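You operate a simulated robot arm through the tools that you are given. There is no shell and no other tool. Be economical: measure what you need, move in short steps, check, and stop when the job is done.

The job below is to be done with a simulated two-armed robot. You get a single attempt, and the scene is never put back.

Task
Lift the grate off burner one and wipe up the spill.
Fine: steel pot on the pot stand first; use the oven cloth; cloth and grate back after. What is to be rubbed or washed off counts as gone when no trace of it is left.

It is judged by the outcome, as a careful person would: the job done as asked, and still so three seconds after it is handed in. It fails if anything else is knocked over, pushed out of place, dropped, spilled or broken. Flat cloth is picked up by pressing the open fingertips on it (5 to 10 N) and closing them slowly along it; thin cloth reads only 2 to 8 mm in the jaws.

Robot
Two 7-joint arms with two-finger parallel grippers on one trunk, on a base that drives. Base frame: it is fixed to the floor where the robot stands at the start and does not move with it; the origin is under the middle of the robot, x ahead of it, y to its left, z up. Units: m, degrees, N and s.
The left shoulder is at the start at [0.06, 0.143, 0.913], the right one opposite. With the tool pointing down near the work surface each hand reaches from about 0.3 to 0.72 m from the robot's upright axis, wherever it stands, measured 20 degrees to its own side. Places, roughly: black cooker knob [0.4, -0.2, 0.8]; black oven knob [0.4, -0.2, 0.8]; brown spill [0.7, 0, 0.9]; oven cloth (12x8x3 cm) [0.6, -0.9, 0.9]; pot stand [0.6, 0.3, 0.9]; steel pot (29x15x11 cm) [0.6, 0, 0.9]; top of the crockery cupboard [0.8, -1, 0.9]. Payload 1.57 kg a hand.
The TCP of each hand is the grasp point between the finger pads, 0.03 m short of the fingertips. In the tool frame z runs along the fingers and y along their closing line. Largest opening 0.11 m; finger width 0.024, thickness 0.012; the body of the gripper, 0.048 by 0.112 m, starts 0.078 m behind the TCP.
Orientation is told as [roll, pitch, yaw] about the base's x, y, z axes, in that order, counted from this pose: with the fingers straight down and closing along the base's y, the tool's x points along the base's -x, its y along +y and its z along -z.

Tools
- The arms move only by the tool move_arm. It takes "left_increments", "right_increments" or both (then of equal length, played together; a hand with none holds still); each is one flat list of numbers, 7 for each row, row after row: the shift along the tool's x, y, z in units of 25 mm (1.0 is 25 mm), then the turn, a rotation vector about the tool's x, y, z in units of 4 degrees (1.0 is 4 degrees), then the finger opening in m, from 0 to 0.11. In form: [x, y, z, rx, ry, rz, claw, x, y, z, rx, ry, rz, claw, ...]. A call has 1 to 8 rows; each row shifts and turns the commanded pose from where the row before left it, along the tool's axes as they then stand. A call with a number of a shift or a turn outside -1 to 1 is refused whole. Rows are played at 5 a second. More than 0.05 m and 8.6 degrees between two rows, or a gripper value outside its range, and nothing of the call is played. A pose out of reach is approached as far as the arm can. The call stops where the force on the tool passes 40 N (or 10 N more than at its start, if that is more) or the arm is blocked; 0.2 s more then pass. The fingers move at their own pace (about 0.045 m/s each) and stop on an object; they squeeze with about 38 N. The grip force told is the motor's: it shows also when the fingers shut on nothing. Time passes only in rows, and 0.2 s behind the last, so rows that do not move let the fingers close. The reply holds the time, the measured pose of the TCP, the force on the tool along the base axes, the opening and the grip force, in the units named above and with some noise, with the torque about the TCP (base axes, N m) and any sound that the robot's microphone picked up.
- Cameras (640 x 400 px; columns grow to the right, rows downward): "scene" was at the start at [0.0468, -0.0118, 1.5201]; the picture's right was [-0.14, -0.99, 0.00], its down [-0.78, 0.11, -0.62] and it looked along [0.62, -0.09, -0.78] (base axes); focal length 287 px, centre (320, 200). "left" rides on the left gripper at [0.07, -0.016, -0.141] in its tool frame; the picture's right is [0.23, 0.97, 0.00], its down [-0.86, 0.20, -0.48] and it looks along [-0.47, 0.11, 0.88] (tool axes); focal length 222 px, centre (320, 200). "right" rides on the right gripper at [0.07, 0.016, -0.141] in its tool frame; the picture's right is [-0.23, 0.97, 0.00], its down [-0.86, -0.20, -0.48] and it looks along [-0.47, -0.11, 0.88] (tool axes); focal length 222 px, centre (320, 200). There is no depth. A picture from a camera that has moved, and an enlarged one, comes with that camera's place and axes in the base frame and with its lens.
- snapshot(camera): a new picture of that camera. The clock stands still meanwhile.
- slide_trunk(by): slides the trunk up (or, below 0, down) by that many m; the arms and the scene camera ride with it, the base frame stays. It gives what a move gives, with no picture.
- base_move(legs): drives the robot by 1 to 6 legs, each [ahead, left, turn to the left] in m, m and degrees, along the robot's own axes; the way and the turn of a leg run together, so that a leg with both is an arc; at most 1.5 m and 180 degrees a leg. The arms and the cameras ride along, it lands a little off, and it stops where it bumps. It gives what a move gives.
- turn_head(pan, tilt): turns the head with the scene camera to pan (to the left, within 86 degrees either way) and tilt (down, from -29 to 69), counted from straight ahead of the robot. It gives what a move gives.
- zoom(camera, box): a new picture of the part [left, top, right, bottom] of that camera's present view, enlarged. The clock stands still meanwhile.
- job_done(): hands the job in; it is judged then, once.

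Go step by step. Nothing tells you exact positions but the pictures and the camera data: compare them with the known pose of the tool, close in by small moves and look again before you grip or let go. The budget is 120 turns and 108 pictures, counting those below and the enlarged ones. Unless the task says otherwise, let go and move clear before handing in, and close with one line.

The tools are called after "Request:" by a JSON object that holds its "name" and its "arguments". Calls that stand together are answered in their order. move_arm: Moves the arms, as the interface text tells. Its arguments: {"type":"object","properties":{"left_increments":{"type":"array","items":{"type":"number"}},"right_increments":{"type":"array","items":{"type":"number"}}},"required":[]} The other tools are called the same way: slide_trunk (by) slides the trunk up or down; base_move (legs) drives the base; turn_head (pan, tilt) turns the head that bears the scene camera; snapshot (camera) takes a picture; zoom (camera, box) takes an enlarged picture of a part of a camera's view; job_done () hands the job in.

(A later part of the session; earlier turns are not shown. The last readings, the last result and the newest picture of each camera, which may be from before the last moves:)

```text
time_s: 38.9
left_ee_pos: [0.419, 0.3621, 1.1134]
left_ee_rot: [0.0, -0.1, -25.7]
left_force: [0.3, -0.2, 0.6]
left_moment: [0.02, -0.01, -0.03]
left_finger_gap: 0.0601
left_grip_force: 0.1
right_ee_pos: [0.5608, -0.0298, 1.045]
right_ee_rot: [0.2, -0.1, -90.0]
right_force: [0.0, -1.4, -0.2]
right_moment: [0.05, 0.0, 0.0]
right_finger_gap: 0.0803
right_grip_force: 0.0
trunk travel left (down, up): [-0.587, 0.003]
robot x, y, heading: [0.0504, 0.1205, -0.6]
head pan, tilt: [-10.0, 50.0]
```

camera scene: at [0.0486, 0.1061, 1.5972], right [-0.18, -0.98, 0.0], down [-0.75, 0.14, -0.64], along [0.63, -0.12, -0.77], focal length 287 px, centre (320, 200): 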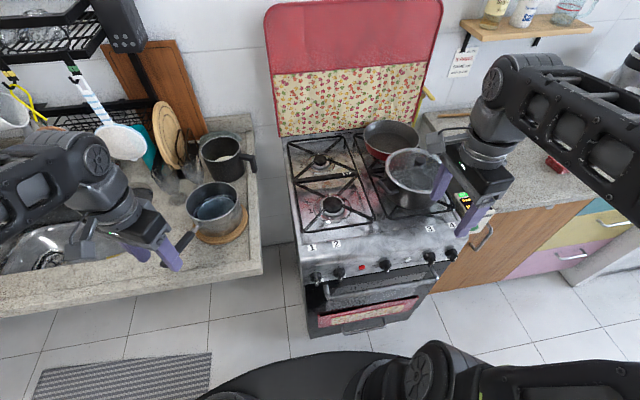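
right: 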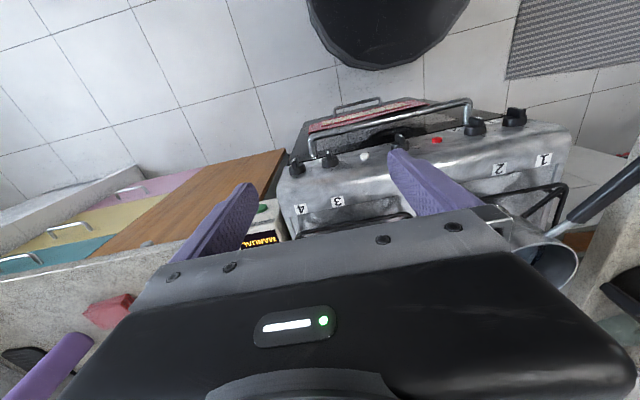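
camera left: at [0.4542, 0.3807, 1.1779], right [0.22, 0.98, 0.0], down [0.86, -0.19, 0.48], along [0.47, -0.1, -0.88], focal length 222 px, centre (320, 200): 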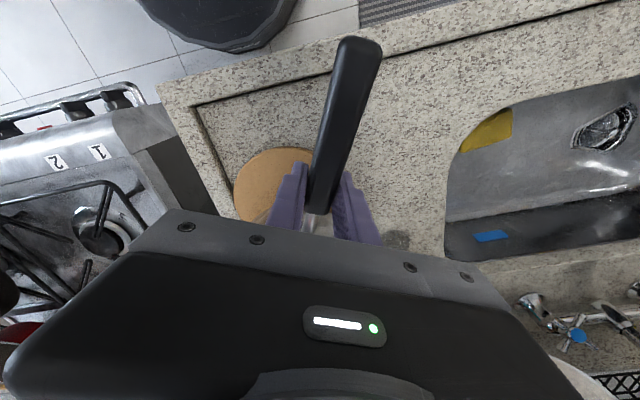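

Request:
{"name": "move_arm", "arguments": {"right_increments": [0, 0.8, 0.5, 0, 0, 0, 0.08, 0, 0.8, 0.5, 0, 0, 0, 0.08, 0, 0.8, 0.5, 0, 0, 0, 0.08, 0, 0.8, 0.3, 0, 0, 0, 0.08, 0, 0.8, 0, 0, 0, 0, 0.08, 0, 0.8, 0, 0, 0, 0, 0.08, 0, 0.8, 0, 0, 0, 0, 0.08, 0, 0.8, 0, 0, 0, 0, 0.08]}}

Request:
{"name": "snapshot", "arguments": {"camera": "right"}}

Request:
{"name": "zoom", "arguments": {"camera": "scene", "box": [240, 90, 440, 240]}}

```text
time_s: 40.7
left_ee_pos: [0.417, 0.3619, 1.1139]
left_ee_rot: [0.0, -0.1, -25.8]
left_force: [-0.3, -0.2, -0.2]
left_moment: [0.0, 0.01, 0.02]
left_finger_gap: 0.0599
left_grip_force: 0.0
right_ee_pos: [0.7191, -0.0287, 0.9994]
right_ee_rot: [0.1, -0.1, -90.0]
right_force: [0.8, 0.0, -0.3]
right_moment: [0.0, 0.02, -0.01]
right_finger_gap: 0.0801
right_grip_force: 0.0
trunk travel left (down, up): [-0.587, 0.003]
robot x, y, heading: [0.0552, 0.1212, -0.6]
head pan, tilt: [-10.0, 50.0]
```

```text
79 pictures are left
camera right: at [0.7358, 0.0413, 1.1398], right [0.97, -0.23, 0.0], down [-0.2, -0.85, 0.48], along [-0.11, -0.47, -0.88], focal length 222 px, centre (320, 200)
```

right: 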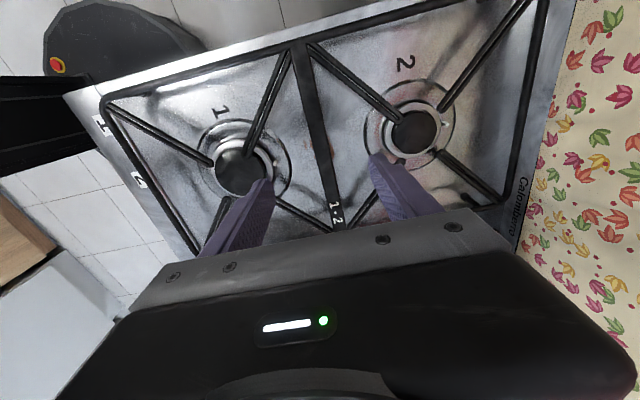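

```text
2.67 times, centred on (340, 165) of scene
camera zoom: at [0.1006, 0.1059, 1.5972], right [-0.18, -0.98, 0.0], down [-0.75, 0.14, -0.64], along [0.63, -0.12, -0.77], focal length 765 px, centre (267, 293)
```

zoom: 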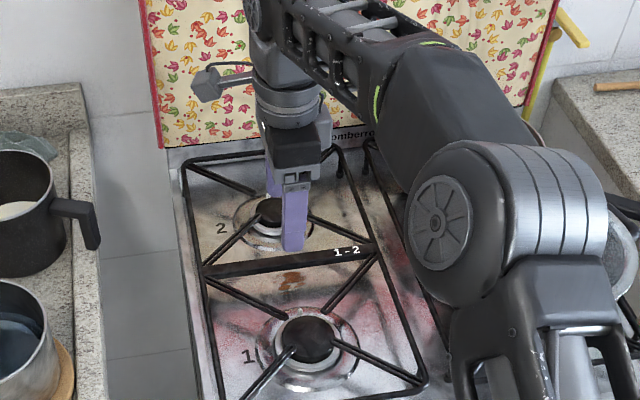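

The bar runs right under the right hand (top at about z 0.885, x 0.72). I narrow the jaws and go down to it.

Request:
{"name": "move_arm", "arguments": {"right_increments": [0, 0, 0.8, 0, 0, 0, 0.05, 0, 0, 0.8, 0, 0, 0, 0.05, 0, 0, 0.8, 0, 0, 0, 0.05, 0, 0, 0.8, 0, 0, 0, 0.05, 0, 0, 0.6, 0, 0, 0, 0.05]}}

Request:
{"name": "snapshot", "arguments": {"camera": "right"}}

Request:
{"name": "zoom", "arguments": {"camera": "scene", "box": [260, 120, 400, 220]}}

```text
time_s: 41.9
left_ee_pos: [0.4179, 0.362, 1.1145]
left_ee_rot: [0.0, -0.1, -25.7]
left_force: [0.0, -0.9, 0.0]
left_moment: [0.0, 0.02, -0.01]
left_finger_gap: 0.0601
left_grip_force: 0.1
right_ee_pos: [0.7185, -0.031, 0.9044]
right_ee_rot: [0.2, -0.1, -90.0]
right_force: [0.3, 0.4, 0.3]
right_moment: [-0.03, 0.02, 0.0]
right_finger_gap: 0.05
right_grip_force: 0.0
trunk travel left (down, up): [-0.587, 0.003]
robot x, y, heading: [0.0531, 0.117, -0.8]
head pan, tilt: [-10.0, 50.0]
```

```text
77 pictures are left
camera right: at [0.7351, 0.0395, 1.0451], right [0.97, -0.23, 0.0], down [-0.2, -0.85, 0.48], along [-0.11, -0.47, -0.88], focal length 222 px, centre (320, 200)
```

right: 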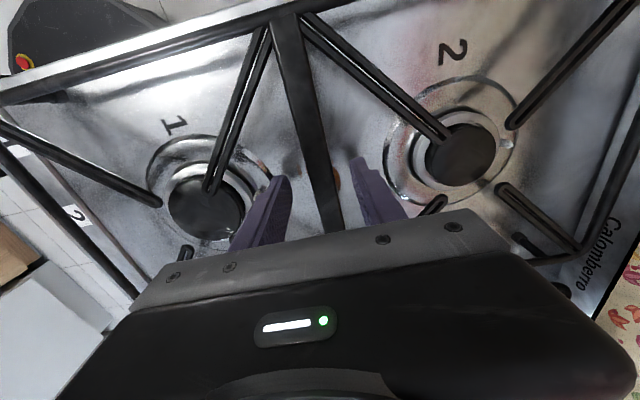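

```text
4.00 times, centred on (330, 170) of scene
camera zoom: at [0.1, 0.1056, 1.5972], right [-0.18, -0.98, 0.0], down [-0.75, 0.14, -0.64], along [0.63, -0.12, -0.77], focal length 1148 px, centre (280, 320)
```

zoom: 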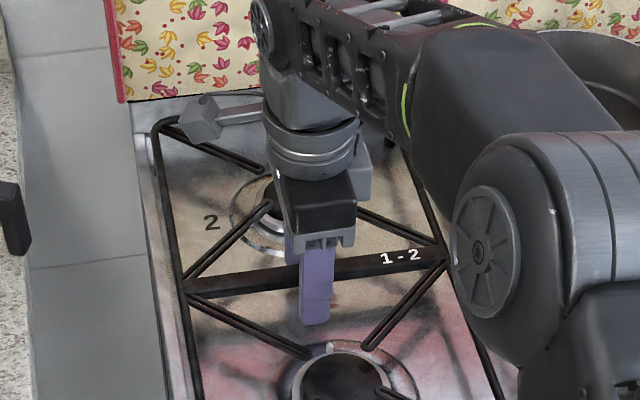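

Request:
{"name": "move_arm", "arguments": {"right_increments": [0, 0, 0.25, 0, 0, 0, 0.05, 0, 0, 0.25, 0, 0, 0, 0.05, 0, 0, 0, 0, 0, 0, 0.03, 0, 0, 0, 0, 0, 0, 0.015, 0, 0, 0, 0, 0, 0, 0.0, 0, 0, 0, 0, 0, 0, 0.0, 0, 0, 0, 0, 0, 0, 0.0]}}

```text
time_s: 43.5
left_ee_pos: [0.419, 0.3626, 1.1136]
left_ee_rot: [-0.1, -0.1, -25.7]
left_force: [-0.3, 0.7, 1.4]
left_moment: [-0.02, 0.01, 0.02]
left_finger_gap: 0.0599
left_grip_force: 0.0
right_ee_pos: [0.7184, -0.0296, 0.8934]
right_ee_rot: [0.1, -0.1, -89.9]
right_force: [1.8, 0.2, 1.8]
right_moment: [-0.03, 0.01, 0.05]
right_finger_gap: 0.0179
right_grip_force: 32.8
trunk travel left (down, up): [-0.587, 0.003]
robot x, y, heading: [0.0521, 0.1217, -0.2]
head pan, tilt: [-10.0, 50.0]
```

Gripped the bar (18 mm). Recorded grate pose: TCP (0.7184, −0.0296, 0.8934), yaw −90. I lift carefully.

Request:
{"name": "move_arm", "arguments": {"right_increments": [0, 0, -0.2, 0, 0, 0, 0, 0, 0, -0.2, 0, 0, 0, 0, 0, 0, -0.4, 0, 0, 0, 0]}}

Request:
{"name": "zoom", "arguments": {"camera": "scene", "box": [240, 100, 440, 250]}}

```text
time_s: 44.3
left_ee_pos: [0.4174, 0.3619, 1.1141]
left_ee_rot: [-0.1, -0.1, -25.7]
left_force: [-0.9, 0.2, 0.2]
left_moment: [0.01, -0.01, 0.01]
left_finger_gap: 0.0602
left_grip_force: 0.1
right_ee_pos: [0.719, -0.0294, 0.9127]
right_ee_rot: [0.0, 0.0, -90.0]
right_force: [0.2, -0.3, -4.0]
right_moment: [0.04, 0.01, 0.0]
right_finger_gap: 0.018
right_grip_force: 32.2
trunk travel left (down, up): [-0.587, 0.003]
robot x, y, heading: [0.0513, 0.1231, -0.4]
head pan, tilt: [-10.0, 50.0]
```

```text
2.67 times, centred on (340, 175) of scene
camera zoom: at [0.0999, 0.1056, 1.5971], right [-0.18, -0.98, 0.0], down [-0.75, 0.14, -0.64], along [0.63, -0.12, -0.77], focal length 765 px, centre (267, 267)
```

zoom: 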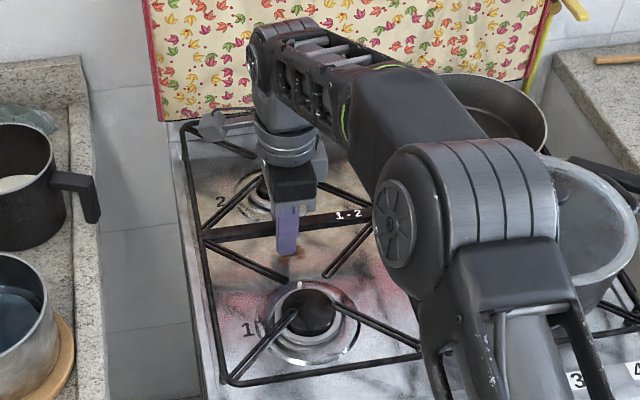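

Weight is only about 0.4 kg and it hangs level. I raise it clear of the burners and back the base away.

Request:
{"name": "move_arm", "arguments": {"right_increments": [0, 0, -0.5, 0, 0, 0, 0, 0, 0, -0.5, 0, 0, 0, 0, 0, 0, -0.5, 0, 0, 0, 0, 0, 0, -0.5, 0, 0, 0, 0]}}

Request:
{"name": "base_move", "arguments": {"legs": [[-0.25, 0, 0], [-0.27, 0, 0]]}}

Request:
{"name": "snapshot", "arguments": {"camera": "scene"}}

```text
time_s: 45.3
left_ee_pos: [0.4181, 0.3622, 1.1141]
left_ee_rot: [0.0, -0.1, -25.7]
left_force: [0.3, -0.5, -0.1]
left_moment: [0.01, 0.0, -0.02]
left_finger_gap: 0.0599
left_grip_force: 0.0
right_ee_pos: [0.7179, -0.0309, 0.9633]
right_ee_rot: [-0.1, 0.0, -90.0]
right_force: [0.2, -0.2, -3.8]
right_moment: [0.01, 0.01, 0.0]
right_finger_gap: 0.0178
right_grip_force: 32.4
trunk travel left (down, up): [-0.587, 0.003]
robot x, y, heading: [0.0506, 0.1168, -0.4]
head pan, tilt: [-10.0, 50.0]
```

```text
time_s: 48.6
left_ee_pos: [-0.0967, 0.3652, 1.113]
left_ee_rot: [0.1, -0.2, -26.1]
left_force: [0.0, 0.3, -0.1]
left_moment: [0.02, -0.04, 0.0]
left_finger_gap: 0.0601
left_grip_force: 0.1
right_ee_pos: [0.2011, -0.0296, 0.9628]
right_ee_rot: [0.1, 0.0, -90.4]
right_force: [0.8, 0.5, -4.7]
right_moment: [0.05, -0.02, -0.03]
right_finger_gap: 0.018
right_grip_force: 32.0
trunk travel left (down, up): [-0.587, 0.003]
robot x, y, heading: [-0.4599, 0.128, -0.9]
head pan, tilt: [-10.0, 50.0]
```

```text
74 pictures are left
camera scene: at [-0.4165, 0.1115, 1.5972], right [-0.19, -0.98, 0.0], down [-0.75, 0.15, -0.64], along [0.63, -0.12, -0.77], focal length 287 px, centre (320, 200)
```

scene: 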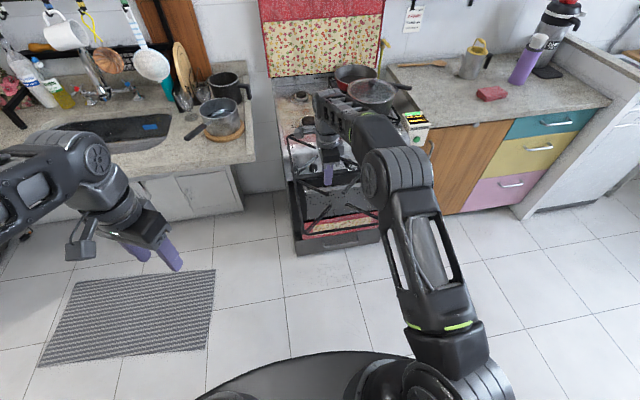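

The right counter has a free patch between the cooker and the cloth, around (0.75, −0.68). I tuck the left hand higher and drive right, then check before going forward.

Request:
{"name": "move_arm", "arguments": {"left_increments": [0.96, -0.455, -0.8, 0, 0, 0, 0.06, 0.96, -0.455, -0.8, 0, 0, 0, 0.06, 0.96, -0.455, -0.8, 0, 0, 0, 0.06]}}

Request:
{"name": "base_move", "arguments": {"legs": [[0, -0.33, 0.5], [0, -0.33, 0.5]]}}

Request:
{"name": "snapshot", "arguments": {"camera": "scene"}}

```text
time_s: 49.5
left_ee_pos: [-0.1691, 0.3644, 1.1668]
left_ee_rot: [0.1, 0.0, -26.3]
left_force: [0.2, 0.0, 1.1]
left_moment: [0.01, 0.02, 0.01]
left_finger_gap: 0.0597
left_grip_force: 0.2
left hand out of reach, approached as far as the arm can: row 3
right_ee_pos: [0.2013, -0.0317, 0.9636]
right_ee_rot: [0.1, 0.0, -90.5]
right_force: [0.3, -0.6, -4.7]
right_moment: [0.08, -0.02, -0.02]
right_finger_gap: 0.0178
right_grip_force: 32.8
trunk travel left (down, up): [-0.587, 0.003]
robot x, y, heading: [-0.4674, 0.1268, -1.0]
head pan, tilt: [-10.0, 50.0]
```

```text
time_s: 53.4
left_ee_pos: [-0.1781, -0.2874, 1.1662]
left_ee_rot: [0.0, -0.1, -25.3]
left_force: [-0.4, 0.1, -0.7]
left_moment: [0.04, 0.02, 0.02]
left_finger_gap: 0.0599
left_grip_force: 0.0
right_ee_pos: [0.1998, -0.6766, 0.9624]
right_ee_rot: [0.0, 0.0, -89.5]
right_force: [0.2, -0.7, -4.6]
right_moment: [0.05, -0.01, 0.02]
right_finger_gap: 0.0178
right_grip_force: 32.3
trunk travel left (down, up): [-0.587, 0.003]
robot x, y, heading: [-0.4719, -0.5315, 0.1]
head pan, tilt: [-10.0, 50.0]
```

```text
73 pictures are left
camera scene: at [-0.4202, -0.5464, 1.5971], right [-0.17, -0.98, 0.0], down [-0.75, 0.13, -0.64], along [0.63, -0.11, -0.77], focal length 287 px, centre (320, 200)
```

scene: 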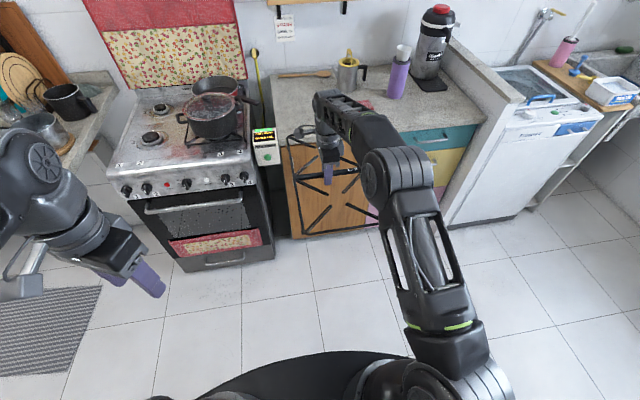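

Clear way: timer at y > −0.545, cup near (0.83, −0.89), spoon at x > 1.03. I drive forward with the grate over the counter.

Request:
{"name": "base_move", "arguments": {"legs": [[0.26, 0, 0], [0.26, 0, 0]]}}

Request:
{"name": "turn_head", "arguments": {"pan": -14, "tilt": 48}}

Request:
{"name": "snapshot", "arguments": {"camera": "scene"}}

Request:
{"name": "snapshot", "arguments": {"camera": "right"}}

```text
time_s: 56.7
left_ee_pos: [0.3435, -0.2834, 1.1662]
left_ee_rot: [-0.1, -0.1, -24.8]
left_force: [0.0, -0.8, -0.4]
left_moment: [-0.02, 0.04, -0.01]
left_finger_gap: 0.06
left_grip_force: 0.1
right_ee_pos: [0.7241, -0.6683, 0.9607]
right_ee_rot: [-0.1, 0.0, -89.0]
right_force: [0.0, 0.1, -4.7]
right_moment: [0.08, 0.04, 0.04]
right_finger_gap: 0.0178
right_grip_force: 32.3
trunk travel left (down, up): [-0.587, 0.003]
robot x, y, heading: [0.054, -0.5279, 0.4]
head pan, tilt: [-10.0, 50.0]
```

```text
time_s: 57.4
left_ee_pos: [0.3408, -0.2821, 1.1668]
left_ee_rot: [0.0, 0.0, -24.7]
left_force: [0.0, 0.4, 0.7]
left_moment: [0.01, -0.03, 0.02]
left_finger_gap: 0.0599
left_grip_force: 0.1
right_ee_pos: [0.7229, -0.6699, 0.9635]
right_ee_rot: [0.0, 0.0, -89.1]
right_force: [0.5, -0.7, -4.4]
right_moment: [0.03, -0.02, 0.02]
right_finger_gap: 0.0178
right_grip_force: 32.8
trunk travel left (down, up): [-0.587, 0.003]
robot x, y, heading: [0.0505, -0.5331, 0.6]
head pan, tilt: [-14.0, 48.0]
```

```text
72 pictures are left
camera scene: at [0.1026, -0.5496, 1.5999], right [-0.23, -0.97, 0.0], down [-0.72, 0.17, -0.67], along [0.65, -0.16, -0.74], focal length 287 px, centre (320, 200)
```

scene: 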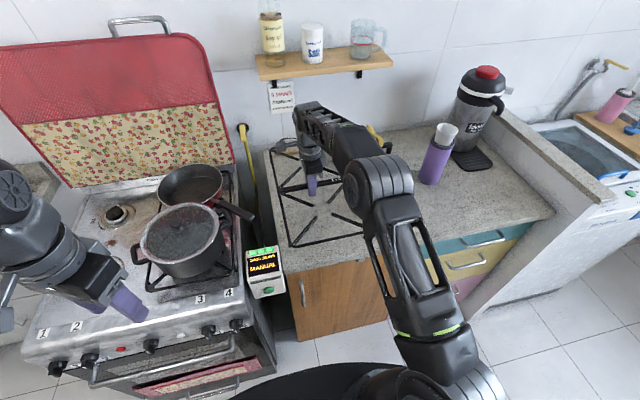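

```text
71 pictures are left
camera right: at [0.7388, -0.5984, 1.1027], right [0.98, -0.21, 0.0], down [-0.18, -0.86, 0.48], along [-0.1, -0.47, -0.88], focal length 222 px, centre (320, 200)
```

right: 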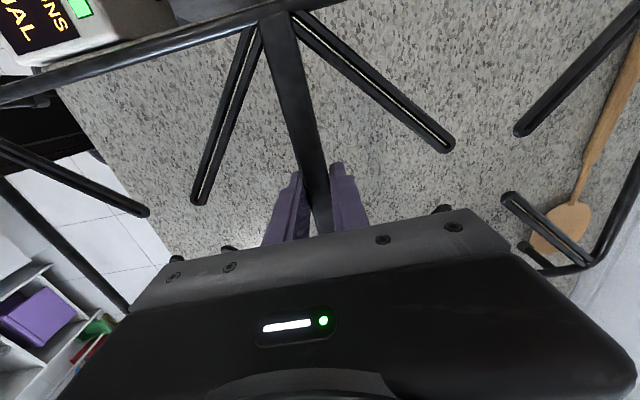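

The counter's left edge is near y −0.558, so I nudge the grate 2 cm right and forward, and then lower most of the way.

Request:
{"name": "move_arm", "arguments": {"right_increments": [-0.88, 0.88, 0, 0, 0, 0, 0, 0, 0, 0.6, 0, 0, 0, 0, 0, 0, 0.6, 0, 0, 0, 0]}}

Request:
{"name": "snapshot", "arguments": {"camera": "right"}}

Request:
{"name": "zoom", "arguments": {"camera": "scene", "box": [230, 110, 450, 280]}}

```text
time_s: 58.2
left_ee_pos: [0.3424, -0.2837, 1.1665]
left_ee_rot: [0.0, -0.1, -24.7]
left_force: [0.2, -1.0, 0.7]
left_moment: [0.04, -0.01, -0.01]
left_finger_gap: 0.0599
left_grip_force: 0.0
right_ee_pos: [0.7468, -0.6938, 0.9312]
right_ee_rot: [-0.1, 0.1, -89.0]
right_force: [-0.3, 0.3, -5.2]
right_moment: [0.09, 0.0, -0.05]
right_finger_gap: 0.0178
right_grip_force: 32.2
trunk travel left (down, up): [-0.587, 0.003]
robot x, y, heading: [0.0534, -0.5325, 0.7]
head pan, tilt: [-14.0, 48.0]
```

```text
70 pictures are left
camera right: at [0.7636, -0.623, 1.0716], right [0.98, -0.21, 0.0], down [-0.18, -0.86, 0.48], along [-0.1, -0.47, -0.88], focal length 222 px, centre (320, 200)
```

right: 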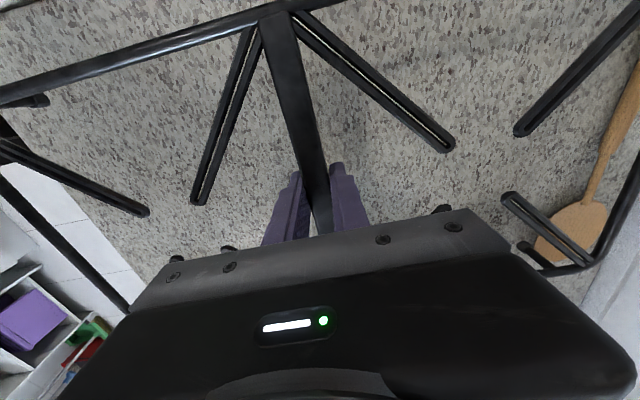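

```text
2.35 times, centred on (340, 195) of scene
camera zoom: at [0.1036, -0.5501, 1.5998], right [-0.23, -0.97, 0.0], down [-0.72, 0.17, -0.67], along [0.65, -0.16, -0.74], focal length 675 px, centre (273, 212)
```

zoom: 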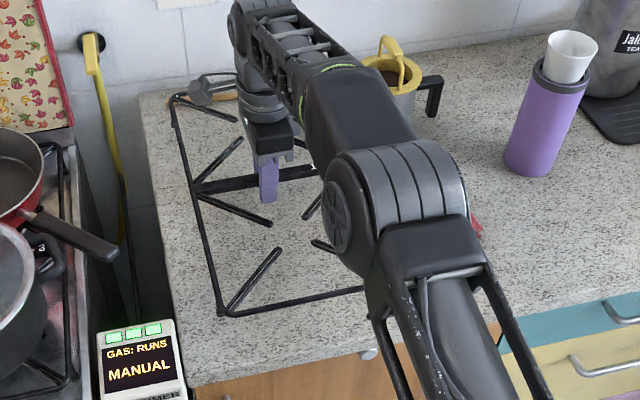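

Request:
{"name": "move_arm", "arguments": {"right_increments": [0, -0.5, 0.2, 0, 0, 0, 0, 0, 0, 0.4, 0, 0, 0, 0, 0, 0, 0.2, 0, 0, 0, 0, 0, 0, 0.2, 0, 0, 0, 0]}}

```text
time_s: 59.2
left_ee_pos: [0.3405, -0.2838, 1.1674]
left_ee_rot: [0.1, -0.1, -24.7]
left_force: [-0.7, 0.7, 0.6]
left_moment: [0.01, 0.01, -0.03]
left_finger_gap: 0.0602
left_grip_force: 0.0
right_ee_pos: [0.7329, -0.6923, 0.9128]
right_ee_rot: [0.6, -0.1, -89.0]
right_force: [3.2, -3.6, 24.1]
right_moment: [0.31, 0.22, 0.06]
right_finger_gap: 0.0179
right_grip_force: 32.5
trunk travel left (down, up): [-0.587, 0.003]
robot x, y, heading: [0.0547, -0.5301, 0.4]
head pan, tilt: [-14.0, 48.0]
```

Contact at about z 0.914. I ease off the pressure and release.

Request:
{"name": "move_arm", "arguments": {"right_increments": [0, 0, -0.15, 0, 0, 0, 0, 0, 0, 0, 0, 0, 0, 0]}}

Request:
{"name": "move_arm", "arguments": {"right_increments": [0, 0, 0, 0, 0, 0, 0.03, 0, 0, 0, 0, 0, 0, 0.05, 0, 0, -0.5, 0, 0, 0, 0.05, 0, 0, -0.8, 0, 0, 0, 0.06, 0, 0, -0.8, 0, 0, 0, 0.06, 0, 0, -0.8, 0, 0, 0, 0.06]}}

Request:
{"name": "snapshot", "arguments": {"camera": "right"}}

```text
time_s: 59.8
left_ee_pos: [0.3415, -0.282, 1.1662]
left_ee_rot: [0.0, -0.2, -24.7]
left_force: [-0.2, 0.3, 1.0]
left_moment: [-0.02, -0.01, 0.02]
left_finger_gap: 0.06
left_grip_force: 0.0
right_ee_pos: [0.7316, -0.6907, 0.9131]
right_ee_rot: [0.1, -0.1, -88.9]
right_force: [5.9, -1.6, 15.4]
right_moment: [0.06, -0.09, 0.05]
right_finger_gap: 0.0177
right_grip_force: 32.6
trunk travel left (down, up): [-0.587, 0.003]
robot x, y, heading: [0.0541, -0.5302, 0.6]
head pan, tilt: [-14.0, 48.0]
```

```text
time_s: 61.2
left_ee_pos: [0.3416, -0.2822, 1.1674]
left_ee_rot: [0.0, -0.2, -24.8]
left_force: [0.0, 0.0, 0.4]
left_moment: [-0.01, 0.0, 0.01]
left_finger_gap: 0.0599
left_grip_force: 0.0
right_ee_pos: [0.7344, -0.691, 0.9847]
right_ee_rot: [0.1, 0.0, -89.0]
right_force: [0.4, 0.8, -0.1]
right_moment: [0.02, 0.0, -0.02]
right_finger_gap: 0.0596
right_grip_force: 0.0
trunk travel left (down, up): [-0.587, 0.003]
robot x, y, heading: [0.0543, -0.5316, 0.3]
head pan, tilt: [-14.0, 48.0]
```

```text
68 pictures are left
camera right: at [0.7489, -0.6206, 1.1247], right [0.98, -0.21, 0.0], down [-0.18, -0.86, 0.48], along [-0.1, -0.47, -0.88], focal length 222 px, centre (320, 200)
```

right: 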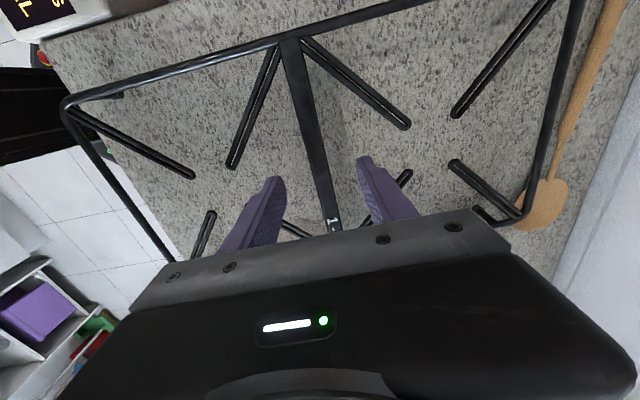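

The grate rests safely on the counter. Next the cloth: I raise the hand, drive right, and look.

Request:
{"name": "move_arm", "arguments": {"right_increments": [0, -0.8, -0.6, 0, 0, 0, 0.1, 0, -0.8, -0.6, 0, 0, 0, 0.1, 0, -0.8, -0.6, 0, 0, 0, 0.1, 0, -0.8, 0, 0, 0, 0, 0.1]}}

Request:
{"name": "base_move", "arguments": {"legs": [[0, -0.2, 0]]}}

Request:
{"name": "snapshot", "arguments": {"camera": "scene"}}

Request:
{"name": "snapshot", "arguments": {"camera": "right"}}

```text
time_s: 62.2
left_ee_pos: [0.3418, -0.2819, 1.1673]
left_ee_rot: [0.0, -0.3, -24.7]
left_force: [0.3, -0.6, 0.5]
left_moment: [0.0, -0.03, 0.01]
left_finger_gap: 0.06
left_grip_force: 0.0
right_ee_pos: [0.6497, -0.6938, 1.0295]
right_ee_rot: [0.1, -0.1, -89.0]
right_force: [0.7, -0.5, 0.1]
right_moment: [0.0, -0.03, 0.0]
right_finger_gap: 0.1
right_grip_force: 0.0
trunk travel left (down, up): [-0.587, 0.003]
robot x, y, heading: [0.0553, -0.5277, 0.5]
head pan, tilt: [-14.0, 48.0]
```

```text
time_s: 63.8
left_ee_pos: [0.3434, -0.4883, 1.167]
left_ee_rot: [0.1, -0.1, -24.8]
left_force: [-0.5, 0.0, -0.3]
left_moment: [0.0, 0.02, 0.01]
left_finger_gap: 0.0599
left_grip_force: 0.0
right_ee_pos: [0.6528, -0.8994, 1.0286]
right_ee_rot: [-0.1, 0.0, -89.1]
right_force: [0.1, -0.4, -0.2]
right_moment: [0.02, 0.02, 0.01]
right_finger_gap: 0.1002
right_grip_force: 0.0
trunk travel left (down, up): [-0.587, 0.003]
robot x, y, heading: [0.0569, -0.7327, 0.3]
head pan, tilt: [-14.0, 48.0]
```

```text
67 pictures are left
camera scene: at [0.1038, -0.7548, 1.5999], right [-0.24, -0.97, 0.0], down [-0.72, 0.18, -0.67], along [0.65, -0.16, -0.74], focal length 287 px, centre (320, 200)
```

scene: 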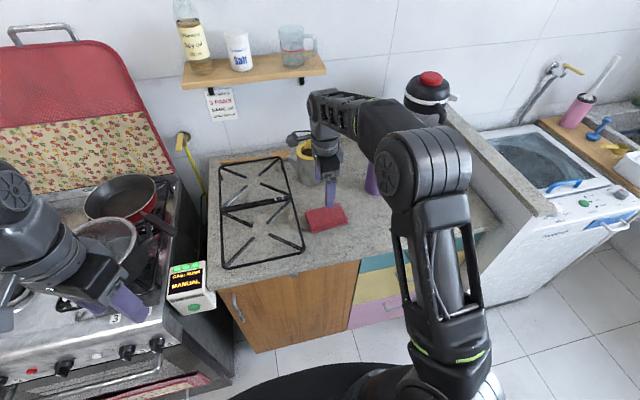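

```text
66 pictures are left
camera right: at [0.6691, -0.8288, 1.169], right [0.98, -0.21, 0.0], down [-0.19, -0.86, 0.48], along [-0.1, -0.47, -0.88], focal length 222 px, centre (320, 200)
```

right: 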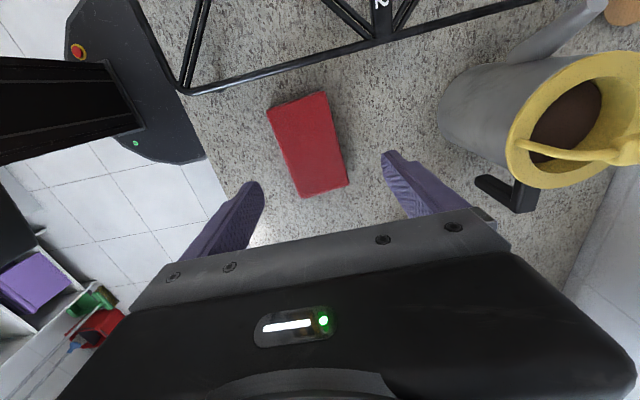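

The cloth lies at about (0.64, −0.905), long side along y, right under the hand; the jaws already close across its 8 cm side. I go down over it.

Request:
{"name": "move_arm", "arguments": {"right_increments": [-0.24, -0.44, 0.8, 0, 0, -0.7, 0.11, 0, 0, 0.9, 0, 0, 0, 0.11, 0, 0, 0.9, 0, 0, 0, 0.11, 0, 0, 0.8, 0, 0, 0, 0.11]}}

Request:
{"name": "snapshot", "arguments": {"camera": "right"}}

```text
time_s: 64.8
left_ee_pos: [0.3437, -0.4863, 1.1663]
left_ee_rot: [-0.1, -0.1, -24.9]
left_force: [-0.3, 1.3, -0.1]
left_moment: [0.02, 0.02, 0.02]
left_finger_gap: 0.0603
left_grip_force: 0.1
right_ee_pos: [0.6398, -0.9041, 0.9441]
right_ee_rot: [-0.1, 0.0, -86.4]
right_force: [0.4, 0.0, 0.2]
right_moment: [-0.02, 0.02, 0.03]
right_finger_gap: 0.1099
right_grip_force: 0.1
trunk travel left (down, up): [-0.587, 0.003]
robot x, y, heading: [0.0556, -0.7352, 0.1]
head pan, tilt: [-14.0, 48.0]
```

```text
65 pictures are left
camera right: at [0.6537, -0.8319, 1.0847], right [0.99, -0.17, 0.0], down [-0.14, -0.87, 0.48], along [-0.08, -0.47, -0.88], focal length 222 px, centre (320, 200)
```

right: 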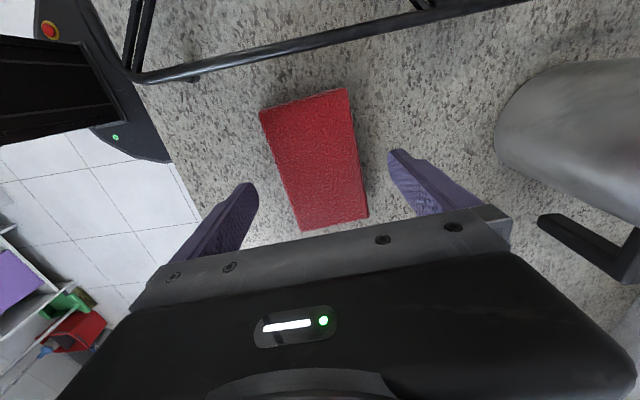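

Request:
{"name": "move_arm", "arguments": {"right_increments": [0, 0, 0.85, 0, 0, 0, 0.11, 0, 0, 0.85, 0, 0, 0, 0.11, 0, 0, 0, 0, 0, 0, 0.085, 0, 0, 0, 0, 0, 0, 0.07, 0, 0, 0, 0, 0, 0, 0.055, 0, 0, 0, 0, 0, 0, 0.04, 0, 0, 0, 0, 0, 0, 0.02, 0, 0, 0, 0, 0, 0, 0.0]}}

Request:
{"name": "snapshot", "arguments": {"camera": "right"}}

```text
time_s: 65.6
left_ee_pos: [0.3412, -0.4872, 1.1675]
left_ee_rot: [0.1, -0.2, -24.9]
left_force: [0.0, -0.2, 0.4]
left_moment: [-0.03, 0.03, -0.01]
left_finger_gap: 0.0602
left_grip_force: 0.0
right_ee_pos: [0.6438, -0.9037, 0.9107]
right_ee_rot: [0.2, 0.1, -86.3]
right_force: [-12.4, -0.2, 31.8]
right_moment: [0.1, 2.13, 0.14]
right_finger_gap: 0.0965
right_grip_force: 6.6
trunk travel left (down, up): [-0.587, 0.003]
robot x, y, heading: [0.053, -0.735, 0.2]
head pan, tilt: [-14.0, 48.0]
stopped in row 3 (right hand): the force on the tool passed its limit (the readings are from after the stop); the commanded pose is now the measured one
```

```text
64 pictures are left
camera right: at [0.6546, -0.8324, 1.0502], right [0.99, -0.16, 0.0], down [-0.15, -0.87, 0.48], along [-0.08, -0.47, -0.88], focal length 222 px, centre (320, 200)
```

right: 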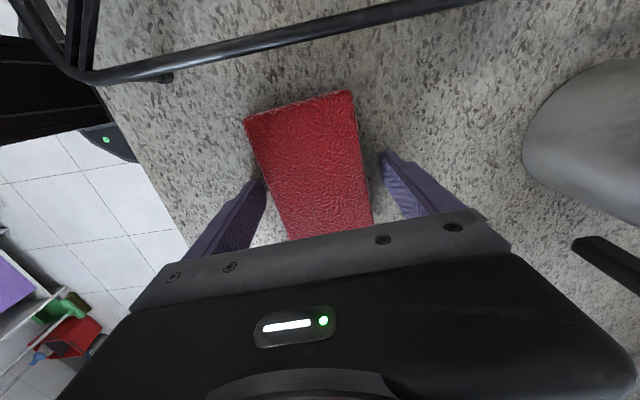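

The front finger caught the cloth's edge. I raise, shift about 1 cm toward me, and try again.

Request:
{"name": "move_arm", "arguments": {"right_increments": [0, 0, -0.5, 0, 0, 0, 0.11, 0, 0, -0.5, 0, 0, 0, 0.11, 0, -0.45, 0, 0, 0, 0, 0.11]}}

Request:
{"name": "snapshot", "arguments": {"camera": "right"}}

Request:
{"name": "zoom", "arguments": {"camera": "scene", "box": [260, 130, 400, 260]}}

```text
time_s: 66.4
left_ee_pos: [0.3436, -0.4869, 1.1668]
left_ee_rot: [0.1, -0.3, -24.8]
left_force: [0.3, 0.3, 0.1]
left_moment: [0.01, -0.01, -0.01]
left_finger_gap: 0.0601
left_grip_force: 0.0
right_ee_pos: [0.6344, -0.9073, 0.9319]
right_ee_rot: [0.1, -0.1, -86.3]
right_force: [0.1, 0.0, -0.2]
right_moment: [0.02, 0.01, -0.04]
right_finger_gap: 0.1098
right_grip_force: 0.1
trunk travel left (down, up): [-0.587, 0.003]
robot x, y, heading: [0.0577, -0.7327, 0.2]
head pan, tilt: [-14.0, 48.0]
```

```text
63 pictures are left
camera right: at [0.646, -0.8343, 1.0717], right [0.99, -0.16, 0.0], down [-0.15, -0.87, 0.48], along [-0.08, -0.47, -0.88], focal length 222 px, centre (320, 200)
```

right: 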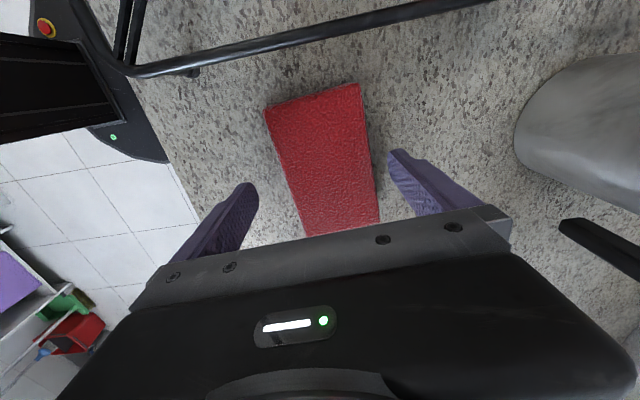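

```text
3.08 times, centred on (330, 195) of scene
camera zoom: at [0.1033, -0.7534, 1.5998], right [-0.24, -0.97, 0.0], down [-0.72, 0.18, -0.67], along [0.65, -0.16, -0.74], focal length 883 px, centre (289, 215)
```

zoom: 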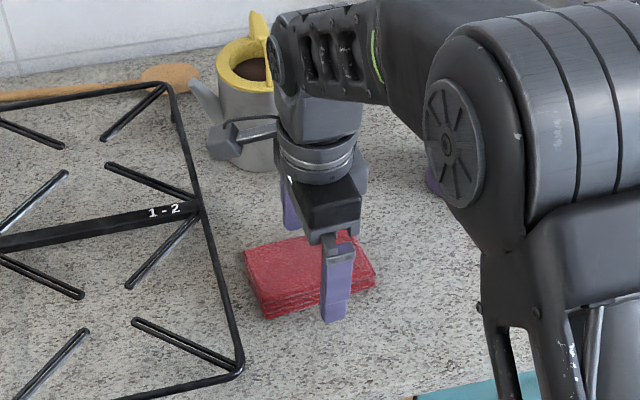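

Request:
{"name": "move_arm", "arguments": {"right_increments": [0, 0.12, 0.4, 0, 0, 0, 0.11, 0, 0, 0.4, 0, 0, 0, 0.11, 0, 0, 0.2, 0, 0, 0, 0.11]}}

Request:
{"name": "snapshot", "arguments": {"camera": "right"}}

Request:
{"name": "zoom", "arguments": {"camera": "scene", "box": [280, 150, 380, 240]}}

```text
time_s: 67.2
left_ee_pos: [0.3418, -0.4874, 1.1679]
left_ee_rot: [0.2, -0.2, -24.9]
left_force: [-0.8, -0.7, -1.6]
left_moment: [0.0, 0.03, 0.02]
left_finger_gap: 0.06
left_grip_force: 0.0
right_ee_pos: [0.6357, -0.9042, 0.9103]
right_ee_rot: [0.4, -0.1, -86.4]
right_force: [0.5, -0.9, 21.7]
right_moment: [0.01, 1.39, 0.02]
right_finger_gap: 0.1097
right_grip_force: 0.0
trunk travel left (down, up): [-0.587, 0.003]
robot x, y, heading: [0.0541, -0.7373, 0.6]
head pan, tilt: [-14.0, 48.0]
```

```text
61 pictures are left
camera right: at [0.6477, -0.8328, 1.0505], right [0.99, -0.17, 0.01], down [-0.15, -0.87, 0.48], along [-0.07, -0.47, -0.88], focal length 222 px, centre (320, 200)
```

right: 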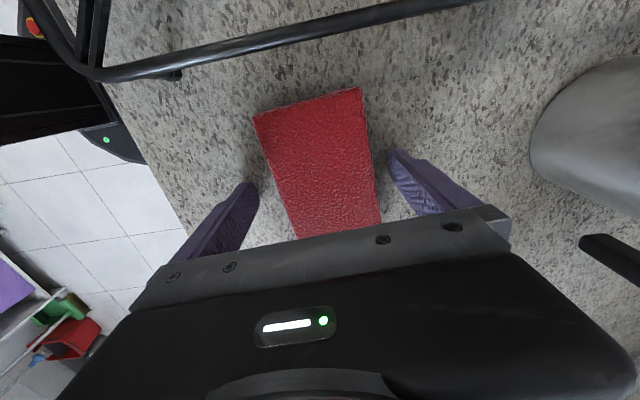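

```text
4.44 times, centred on (330, 195) of scene
camera zoom: at [0.1014, -0.7529, 1.6005], right [-0.24, -0.97, 0.0], down [-0.72, 0.18, -0.67], along [0.65, -0.16, -0.74], focal length 1275 px, centre (276, 222)
```

zoom: 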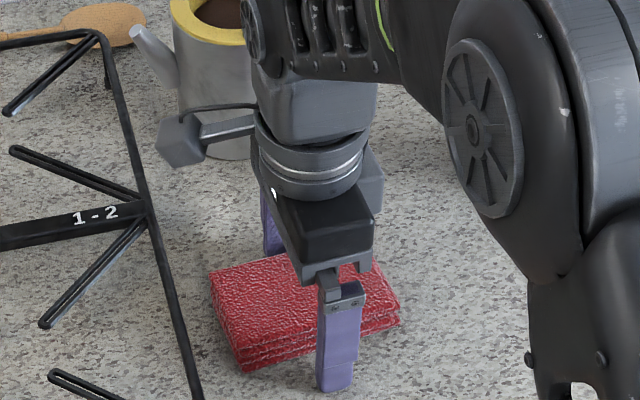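

The fingertips already touch the counter (surface is about z 0.88). I raise 7 mm so the cloth will stick out below the tips, and close slowly.

Request:
{"name": "move_arm", "arguments": {"right_increments": [0, 0, -0.25, 0, 0, 0, 0.11, 0, 0, -0.13, 0, 0, 0, 0.11, 0, 0, 0, 0, 0, 0, 0.095, 0, 0, 0, 0, 0, 0, 0.085, 0, 0, 0, 0, 0, 0, 0.075, 0, 0, 0, 0, 0, 0, 0.065, 0, 0, 0, 0, 0, 0, 0.055, 0, 0, 0, 0, 0, 0, 0.045]}}

Request:
{"name": "snapshot", "arguments": {"camera": "right"}}

```text
time_s: 69.0
left_ee_pos: [0.3442, -0.4876, 1.1672]
left_ee_rot: [0.0, -0.1, -24.8]
left_force: [0.3, -0.2, 0.0]
left_moment: [0.02, -0.01, 0.01]
left_finger_gap: 0.06
left_grip_force: 0.2
right_ee_pos: [0.6349, -0.9042, 0.9161]
right_ee_rot: [0.0, -0.1, -86.3]
right_force: [-0.9, -0.8, 0.2]
right_moment: [0.0, 0.01, 0.04]
right_finger_gap: 0.0693
right_grip_force: 37.4
trunk travel left (down, up): [-0.587, 0.003]
robot x, y, heading: [0.0521, -0.7343, 0.1]
head pan, tilt: [-14.0, 48.0]
```

```text
59 pictures are left
camera right: at [0.6477, -0.8327, 1.0567], right [0.99, -0.16, 0.0], down [-0.15, -0.87, 0.48], along [-0.08, -0.47, -0.88], focal length 222 px, centre (320, 200)
```

right: 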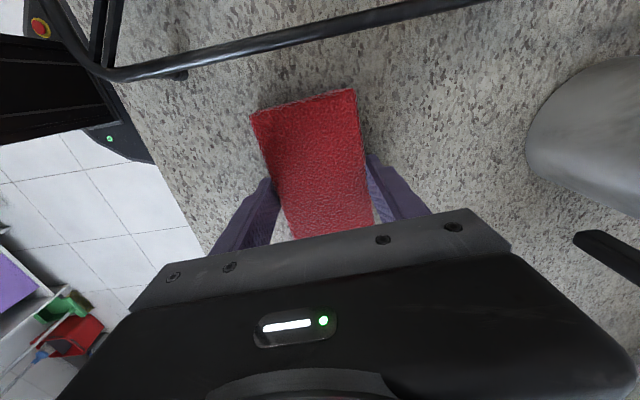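

Gripped with 37 N at 69 mm. Cloth's home: TCP (0.635, −0.904, 0.916), yaw −86. I lift it.

Request:
{"name": "move_arm", "arguments": {"right_increments": [0, 0, -0.5, 0, 0, 0, 0.03, 0, 0, -0.9, 0, 0, 0, 0.03, 0, 0, -0.9, 0, 0, 0, 0.03, 0, 0, -0.9, 0, 0, 0, 0.03, 0, -0.5, -0.9, 0, 0, 0, 0.03]}}

Request:
{"name": "snapshot", "arguments": {"camera": "scene"}}

Request:
{"name": "snapshot", "arguments": {"camera": "right"}}

```text
time_s: 70.2
left_ee_pos: [0.3439, -0.4872, 1.1677]
left_ee_rot: [0.1, -0.3, -24.7]
left_force: [0.0, -0.1, 0.5]
left_moment: [0.03, -0.02, -0.01]
left_finger_gap: 0.0598
left_grip_force: 0.1
right_ee_pos: [0.6222, -0.9039, 1.0167]
right_ee_rot: [0.1, -0.1, -86.5]
right_force: [-1.1, -0.3, -0.1]
right_moment: [-0.01, 0.0, 0.01]
right_finger_gap: 0.0689
right_grip_force: 37.8
trunk travel left (down, up): [-0.587, 0.003]
robot x, y, heading: [0.057, -0.7338, 0.4]
head pan, tilt: [-14.0, 48.0]
```

```text
58 pictures are left
camera scene: at [0.1027, -0.7533, 1.5999], right [-0.24, -0.97, 0.0], down [-0.72, 0.18, -0.67], along [0.65, -0.16, -0.74], focal length 287 px, centre (320, 200)
```

scene: 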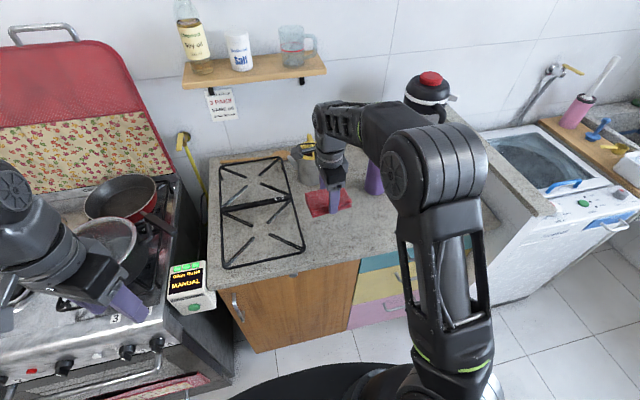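

```text
57 pictures are left
camera right: at [0.6345, -0.832, 1.1568], right [0.99, -0.17, 0.0], down [-0.15, -0.87, 0.48], along [-0.08, -0.47, -0.88], focal length 222 px, centre (320, 200)
```

right: 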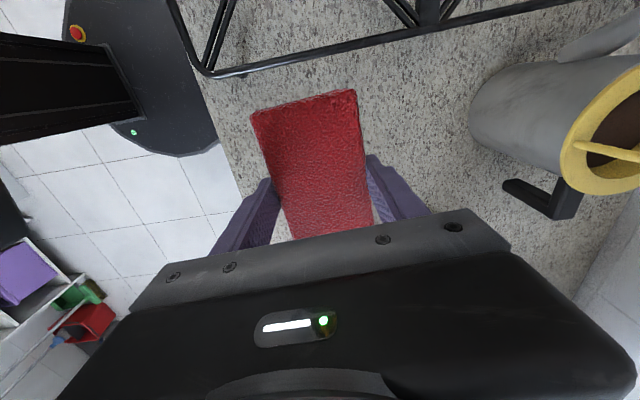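

Cloth held. I back away, drive left to the cooker and come forward again.

Request:
{"name": "base_move", "arguments": {"legs": [[-0.32, 0, 0], [0, 0.43, 0], [0, 0.43, 0]]}}

Request:
{"name": "turn_head", "arguments": {"pan": -8, "tilt": 50}}

Request:
{"name": "snapshot", "arguments": {"camera": "scene"}}

```text
time_s: 76.8
left_ee_pos: [0.0059, 0.3805, 1.1664]
left_ee_rot: [0.0, -0.3, -24.0]
left_force: [-0.1, 0.9, -0.6]
left_moment: [-0.04, -0.01, 0.02]
left_finger_gap: 0.06
left_grip_force: 0.1
right_ee_pos: [0.2907, -0.031, 1.0159]
right_ee_rot: [0.1, -0.1, -85.5]
right_force: [0.4, 0.0, -0.2]
right_moment: [-0.04, 0.03, 0.03]
right_finger_gap: 0.0685
right_grip_force: 38.0
trunk travel left (down, up): [-0.587, 0.003]
robot x, y, heading: [-0.2787, 0.1304, 1.1]
head pan, tilt: [-14.0, 48.0]
```

```text
time_s: 77.5
left_ee_pos: [0.0071, 0.3802, 1.1658]
left_ee_rot: [0.1, -0.2, -23.9]
left_force: [-0.4, 0.8, 0.2]
left_moment: [-0.01, 0.04, 0.02]
left_finger_gap: 0.0598
left_grip_force: 0.1
right_ee_pos: [0.2909, -0.0315, 1.0171]
right_ee_rot: [0.2, -0.1, -85.5]
right_force: [0.5, -0.3, -1.2]
right_moment: [-0.01, 0.0, -0.01]
right_finger_gap: 0.0687
right_grip_force: 38.2
trunk travel left (down, up): [-0.587, 0.003]
robot x, y, heading: [-0.2776, 0.1312, 1.2]
head pan, tilt: [-8.0, 50.0]
```

```text
56 pictures are left
camera scene: at [-0.2309, 0.1193, 1.5972], right [-0.12, -0.99, 0.0], down [-0.76, 0.09, -0.64], along [0.64, -0.08, -0.77], focal length 287 px, centre (320, 200)
```

scene: 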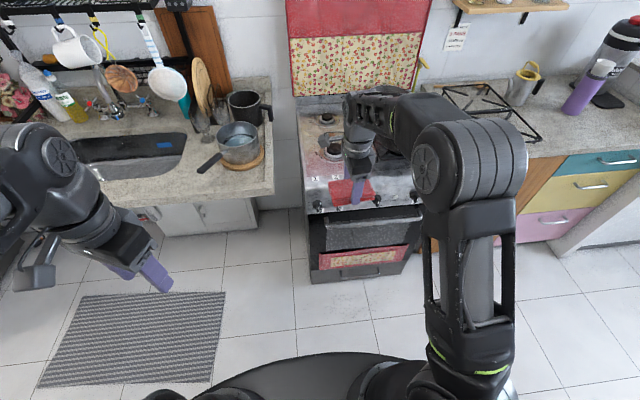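

Request:
{"name": "base_move", "arguments": {"legs": [[0.33, 0, -1.2]]}}

Request:
{"name": "snapshot", "arguments": {"camera": "scene"}}

Request:
{"name": "zoom", "arguments": {"camera": "scene", "box": [260, 90, 440, 220]}}

```text
time_s: 79.7
left_ee_pos: [0.3443, 0.3763, 1.1678]
left_ee_rot: [-0.1, 0.0, -25.4]
left_force: [-0.5, -0.4, -0.4]
left_moment: [0.01, 0.03, -0.01]
left_finger_gap: 0.0601
left_grip_force: 0.1
right_ee_pos: [0.6189, -0.0425, 1.0156]
right_ee_rot: [0.1, -0.2, -86.9]
right_force: [0.2, -0.7, -0.4]
right_moment: [-0.01, 0.07, 0.0]
right_finger_gap: 0.0686
right_grip_force: 38.2
trunk travel left (down, up): [-0.587, 0.003]
robot x, y, heading: [0.0526, 0.1333, -0.2]
head pan, tilt: [-8.0, 50.0]
```

```text
55 pictures are left
camera scene: at [0.1014, 0.1212, 1.5971], right [-0.14, -0.99, 0.0], down [-0.76, 0.11, -0.64], along [0.64, -0.09, -0.77], focal length 287 px, centre (320, 200)
```

scene: 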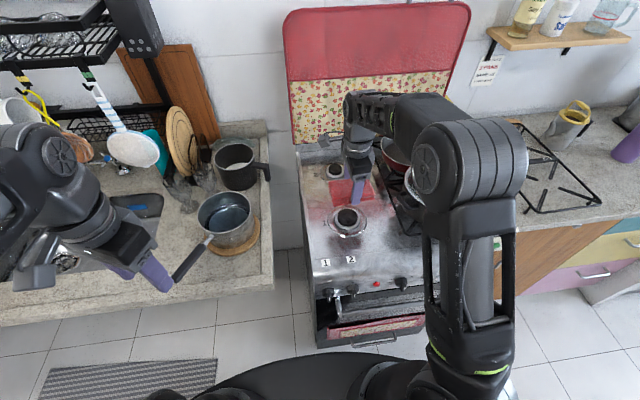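

```text
3.08 times, centred on (350, 155) of scene
camera zoom: at [0.1014, 0.1212, 1.5971], right [-0.14, -0.99, 0.0], down [-0.76, 0.11, -0.64], along [0.64, -0.09, -0.77], focal length 883 px, centre (228, 338)
```

zoom: 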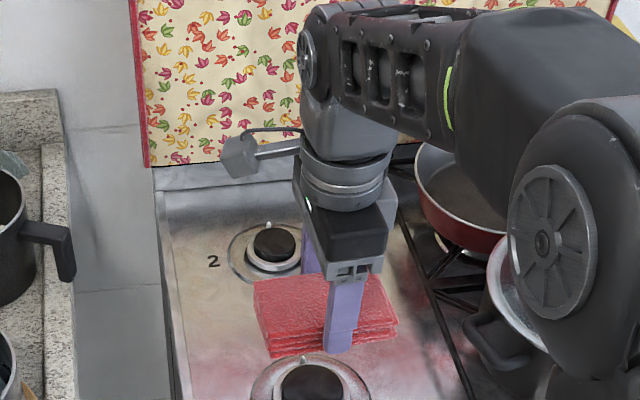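

The spill computes to about (0.725, −0.043), between burners 1 and 2, and there is just room for the cloth there (x 0.685–0.795). I bring the cloth over it.

Request:
{"name": "move_arm", "arguments": {"right_increments": [0, 0, 0, 0, 0, 0.78, 0.03, 0, 0.89, 0, 0, 0, 0, 0.03, 0, 0.89, 0, 0, 0, 0, 0.03, 0, 0.89, 0.4, 0, 0, 0, 0.03, 0, 0.89, 0.8, 0, 0, 0, 0.03, 0, 0.89, 0.8, 0, 0, 0, 0.03, 0, 0, 0.6, 0, 0, 0, 0.03, 0, 0, 0.6, 0, 0, 0, 0.03]}}

Request:
{"name": "zoom", "arguments": {"camera": "scene", "box": [280, 130, 420, 230]}}

```text
time_s: 81.5
left_ee_pos: [0.3438, 0.3772, 1.1667]
left_ee_rot: [0.0, -0.1, -25.4]
left_force: [0.0, -0.4, -1.2]
left_moment: [-0.01, 0.02, -0.01]
left_finger_gap: 0.0599
left_grip_force: 0.2
right_ee_pos: [0.7301, -0.0414, 0.9373]
right_ee_rot: [0.2, -0.1, -89.9]
right_force: [-0.2, 0.5, -0.7]
right_moment: [-0.01, 0.01, -0.01]
right_finger_gap: 0.0688
right_grip_force: 37.1
trunk travel left (down, up): [-0.587, 0.003]
robot x, y, heading: [0.0513, 0.1321, -0.2]
head pan, tilt: [-8.0, 50.0]
```

```text
4.00 times, centred on (350, 180) of scene
camera zoom: at [0.101, 0.1211, 1.5971], right [-0.14, -0.99, 0.0], down [-0.76, 0.11, -0.64], along [0.64, -0.09, -0.77], focal length 1148 px, centre (200, 280)
```

zoom: 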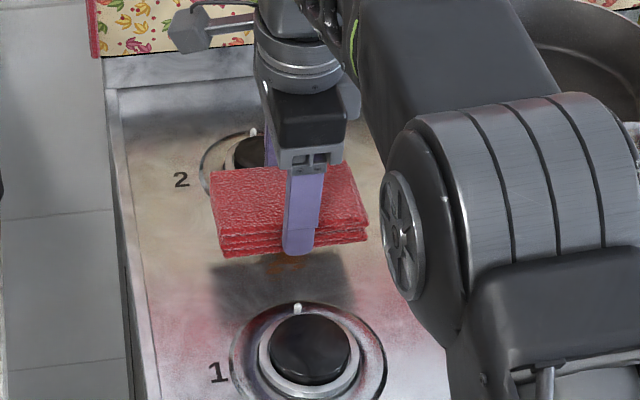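

Request:
{"name": "move_arm", "arguments": {"right_increments": [0, -0.2, 0.5, 0, 0, 0, 0.03, 0, 0, 0.5, 0, 0, 0, 0.03, 0, 0, 0.25, 0, 0, 0, 0.03]}}

Request:
{"name": "move_arm", "arguments": {"right_increments": [0, 0, 0.2, 0, 0, 0, 0.03]}}

```text
time_s: 82.3
left_ee_pos: [0.344, 0.3759, 1.1665]
left_ee_rot: [-0.1, -0.3, -25.4]
left_force: [-0.2, 0.0, -0.2]
left_moment: [0.04, -0.01, 0.05]
left_finger_gap: 0.0602
left_grip_force: 0.0
right_ee_pos: [0.7251, -0.0406, 0.906]
right_ee_rot: [0.1, -0.1, -89.9]
right_force: [-0.4, 0.8, -0.2]
right_moment: [-0.01, -0.01, -0.02]
right_finger_gap: 0.0688
right_grip_force: 37.8
trunk travel left (down, up): [-0.587, 0.003]
robot x, y, heading: [0.0506, 0.1305, -0.2]
head pan, tilt: [-8.0, 50.0]
```

```text
time_s: 82.7
left_ee_pos: [0.3427, 0.3771, 1.1668]
left_ee_rot: [0.0, -0.2, -25.4]
left_force: [-0.2, 0.3, 0.4]
left_moment: [-0.03, -0.01, 0.0]
left_finger_gap: 0.06
left_grip_force: 0.1
right_ee_pos: [0.7243, -0.0419, 0.8999]
right_ee_rot: [0.1, 0.0, -90.0]
right_force: [-0.1, 0.2, -0.2]
right_moment: [0.04, 0.02, -0.03]
right_finger_gap: 0.0688
right_grip_force: 37.7
trunk travel left (down, up): [-0.587, 0.003]
robot x, y, heading: [0.0506, 0.1319, -0.1]
head pan, tilt: [-8.0, 50.0]
```

Request:
{"name": "move_arm", "arguments": {"right_increments": [0, 0, 0.2, 0, 0, 0, 0.03, 0, 0, 0.2, 0, 0, 0, 0.03]}}

Request:
{"name": "zoom", "arguments": {"camera": "scene", "box": [280, 130, 420, 230]}}

```text
time_s: 83.3
left_ee_pos: [0.3407, 0.3771, 1.1688]
left_ee_rot: [0.0, -0.3, -25.4]
left_force: [0.4, 0.3, 0.6]
left_moment: [0.02, 0.01, 0.01]
left_finger_gap: 0.0599
left_grip_force: 0.0
right_ee_pos: [0.7258, -0.0422, 0.8963]
right_ee_rot: [0.6, -0.1, -90.0]
right_force: [-1.1, 1.4, 29.6]
right_moment: [-0.04, 1.05, -0.03]
right_finger_gap: 0.0689
right_grip_force: 37.5
trunk travel left (down, up): [-0.587, 0.003]
robot x, y, heading: [0.0511, 0.1319, -0.1]
head pan, tilt: [-8.0, 50.0]
```

```text
4.00 times, centred on (350, 180) of scene
camera zoom: at [0.097, 0.1222, 1.5979], right [-0.14, -0.99, 0.0], down [-0.76, 0.11, -0.64], along [0.64, -0.09, -0.76], focal length 1148 px, centre (200, 280)
```

zoom: 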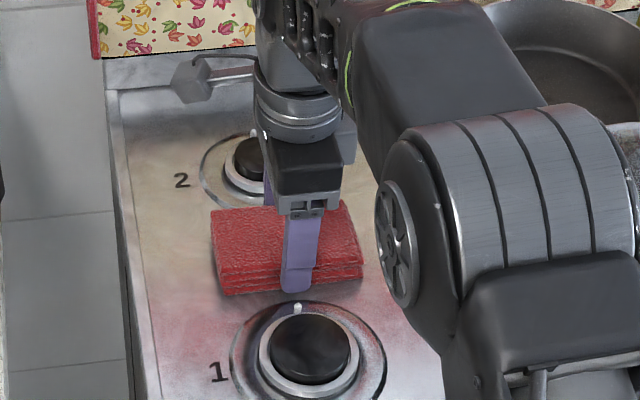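

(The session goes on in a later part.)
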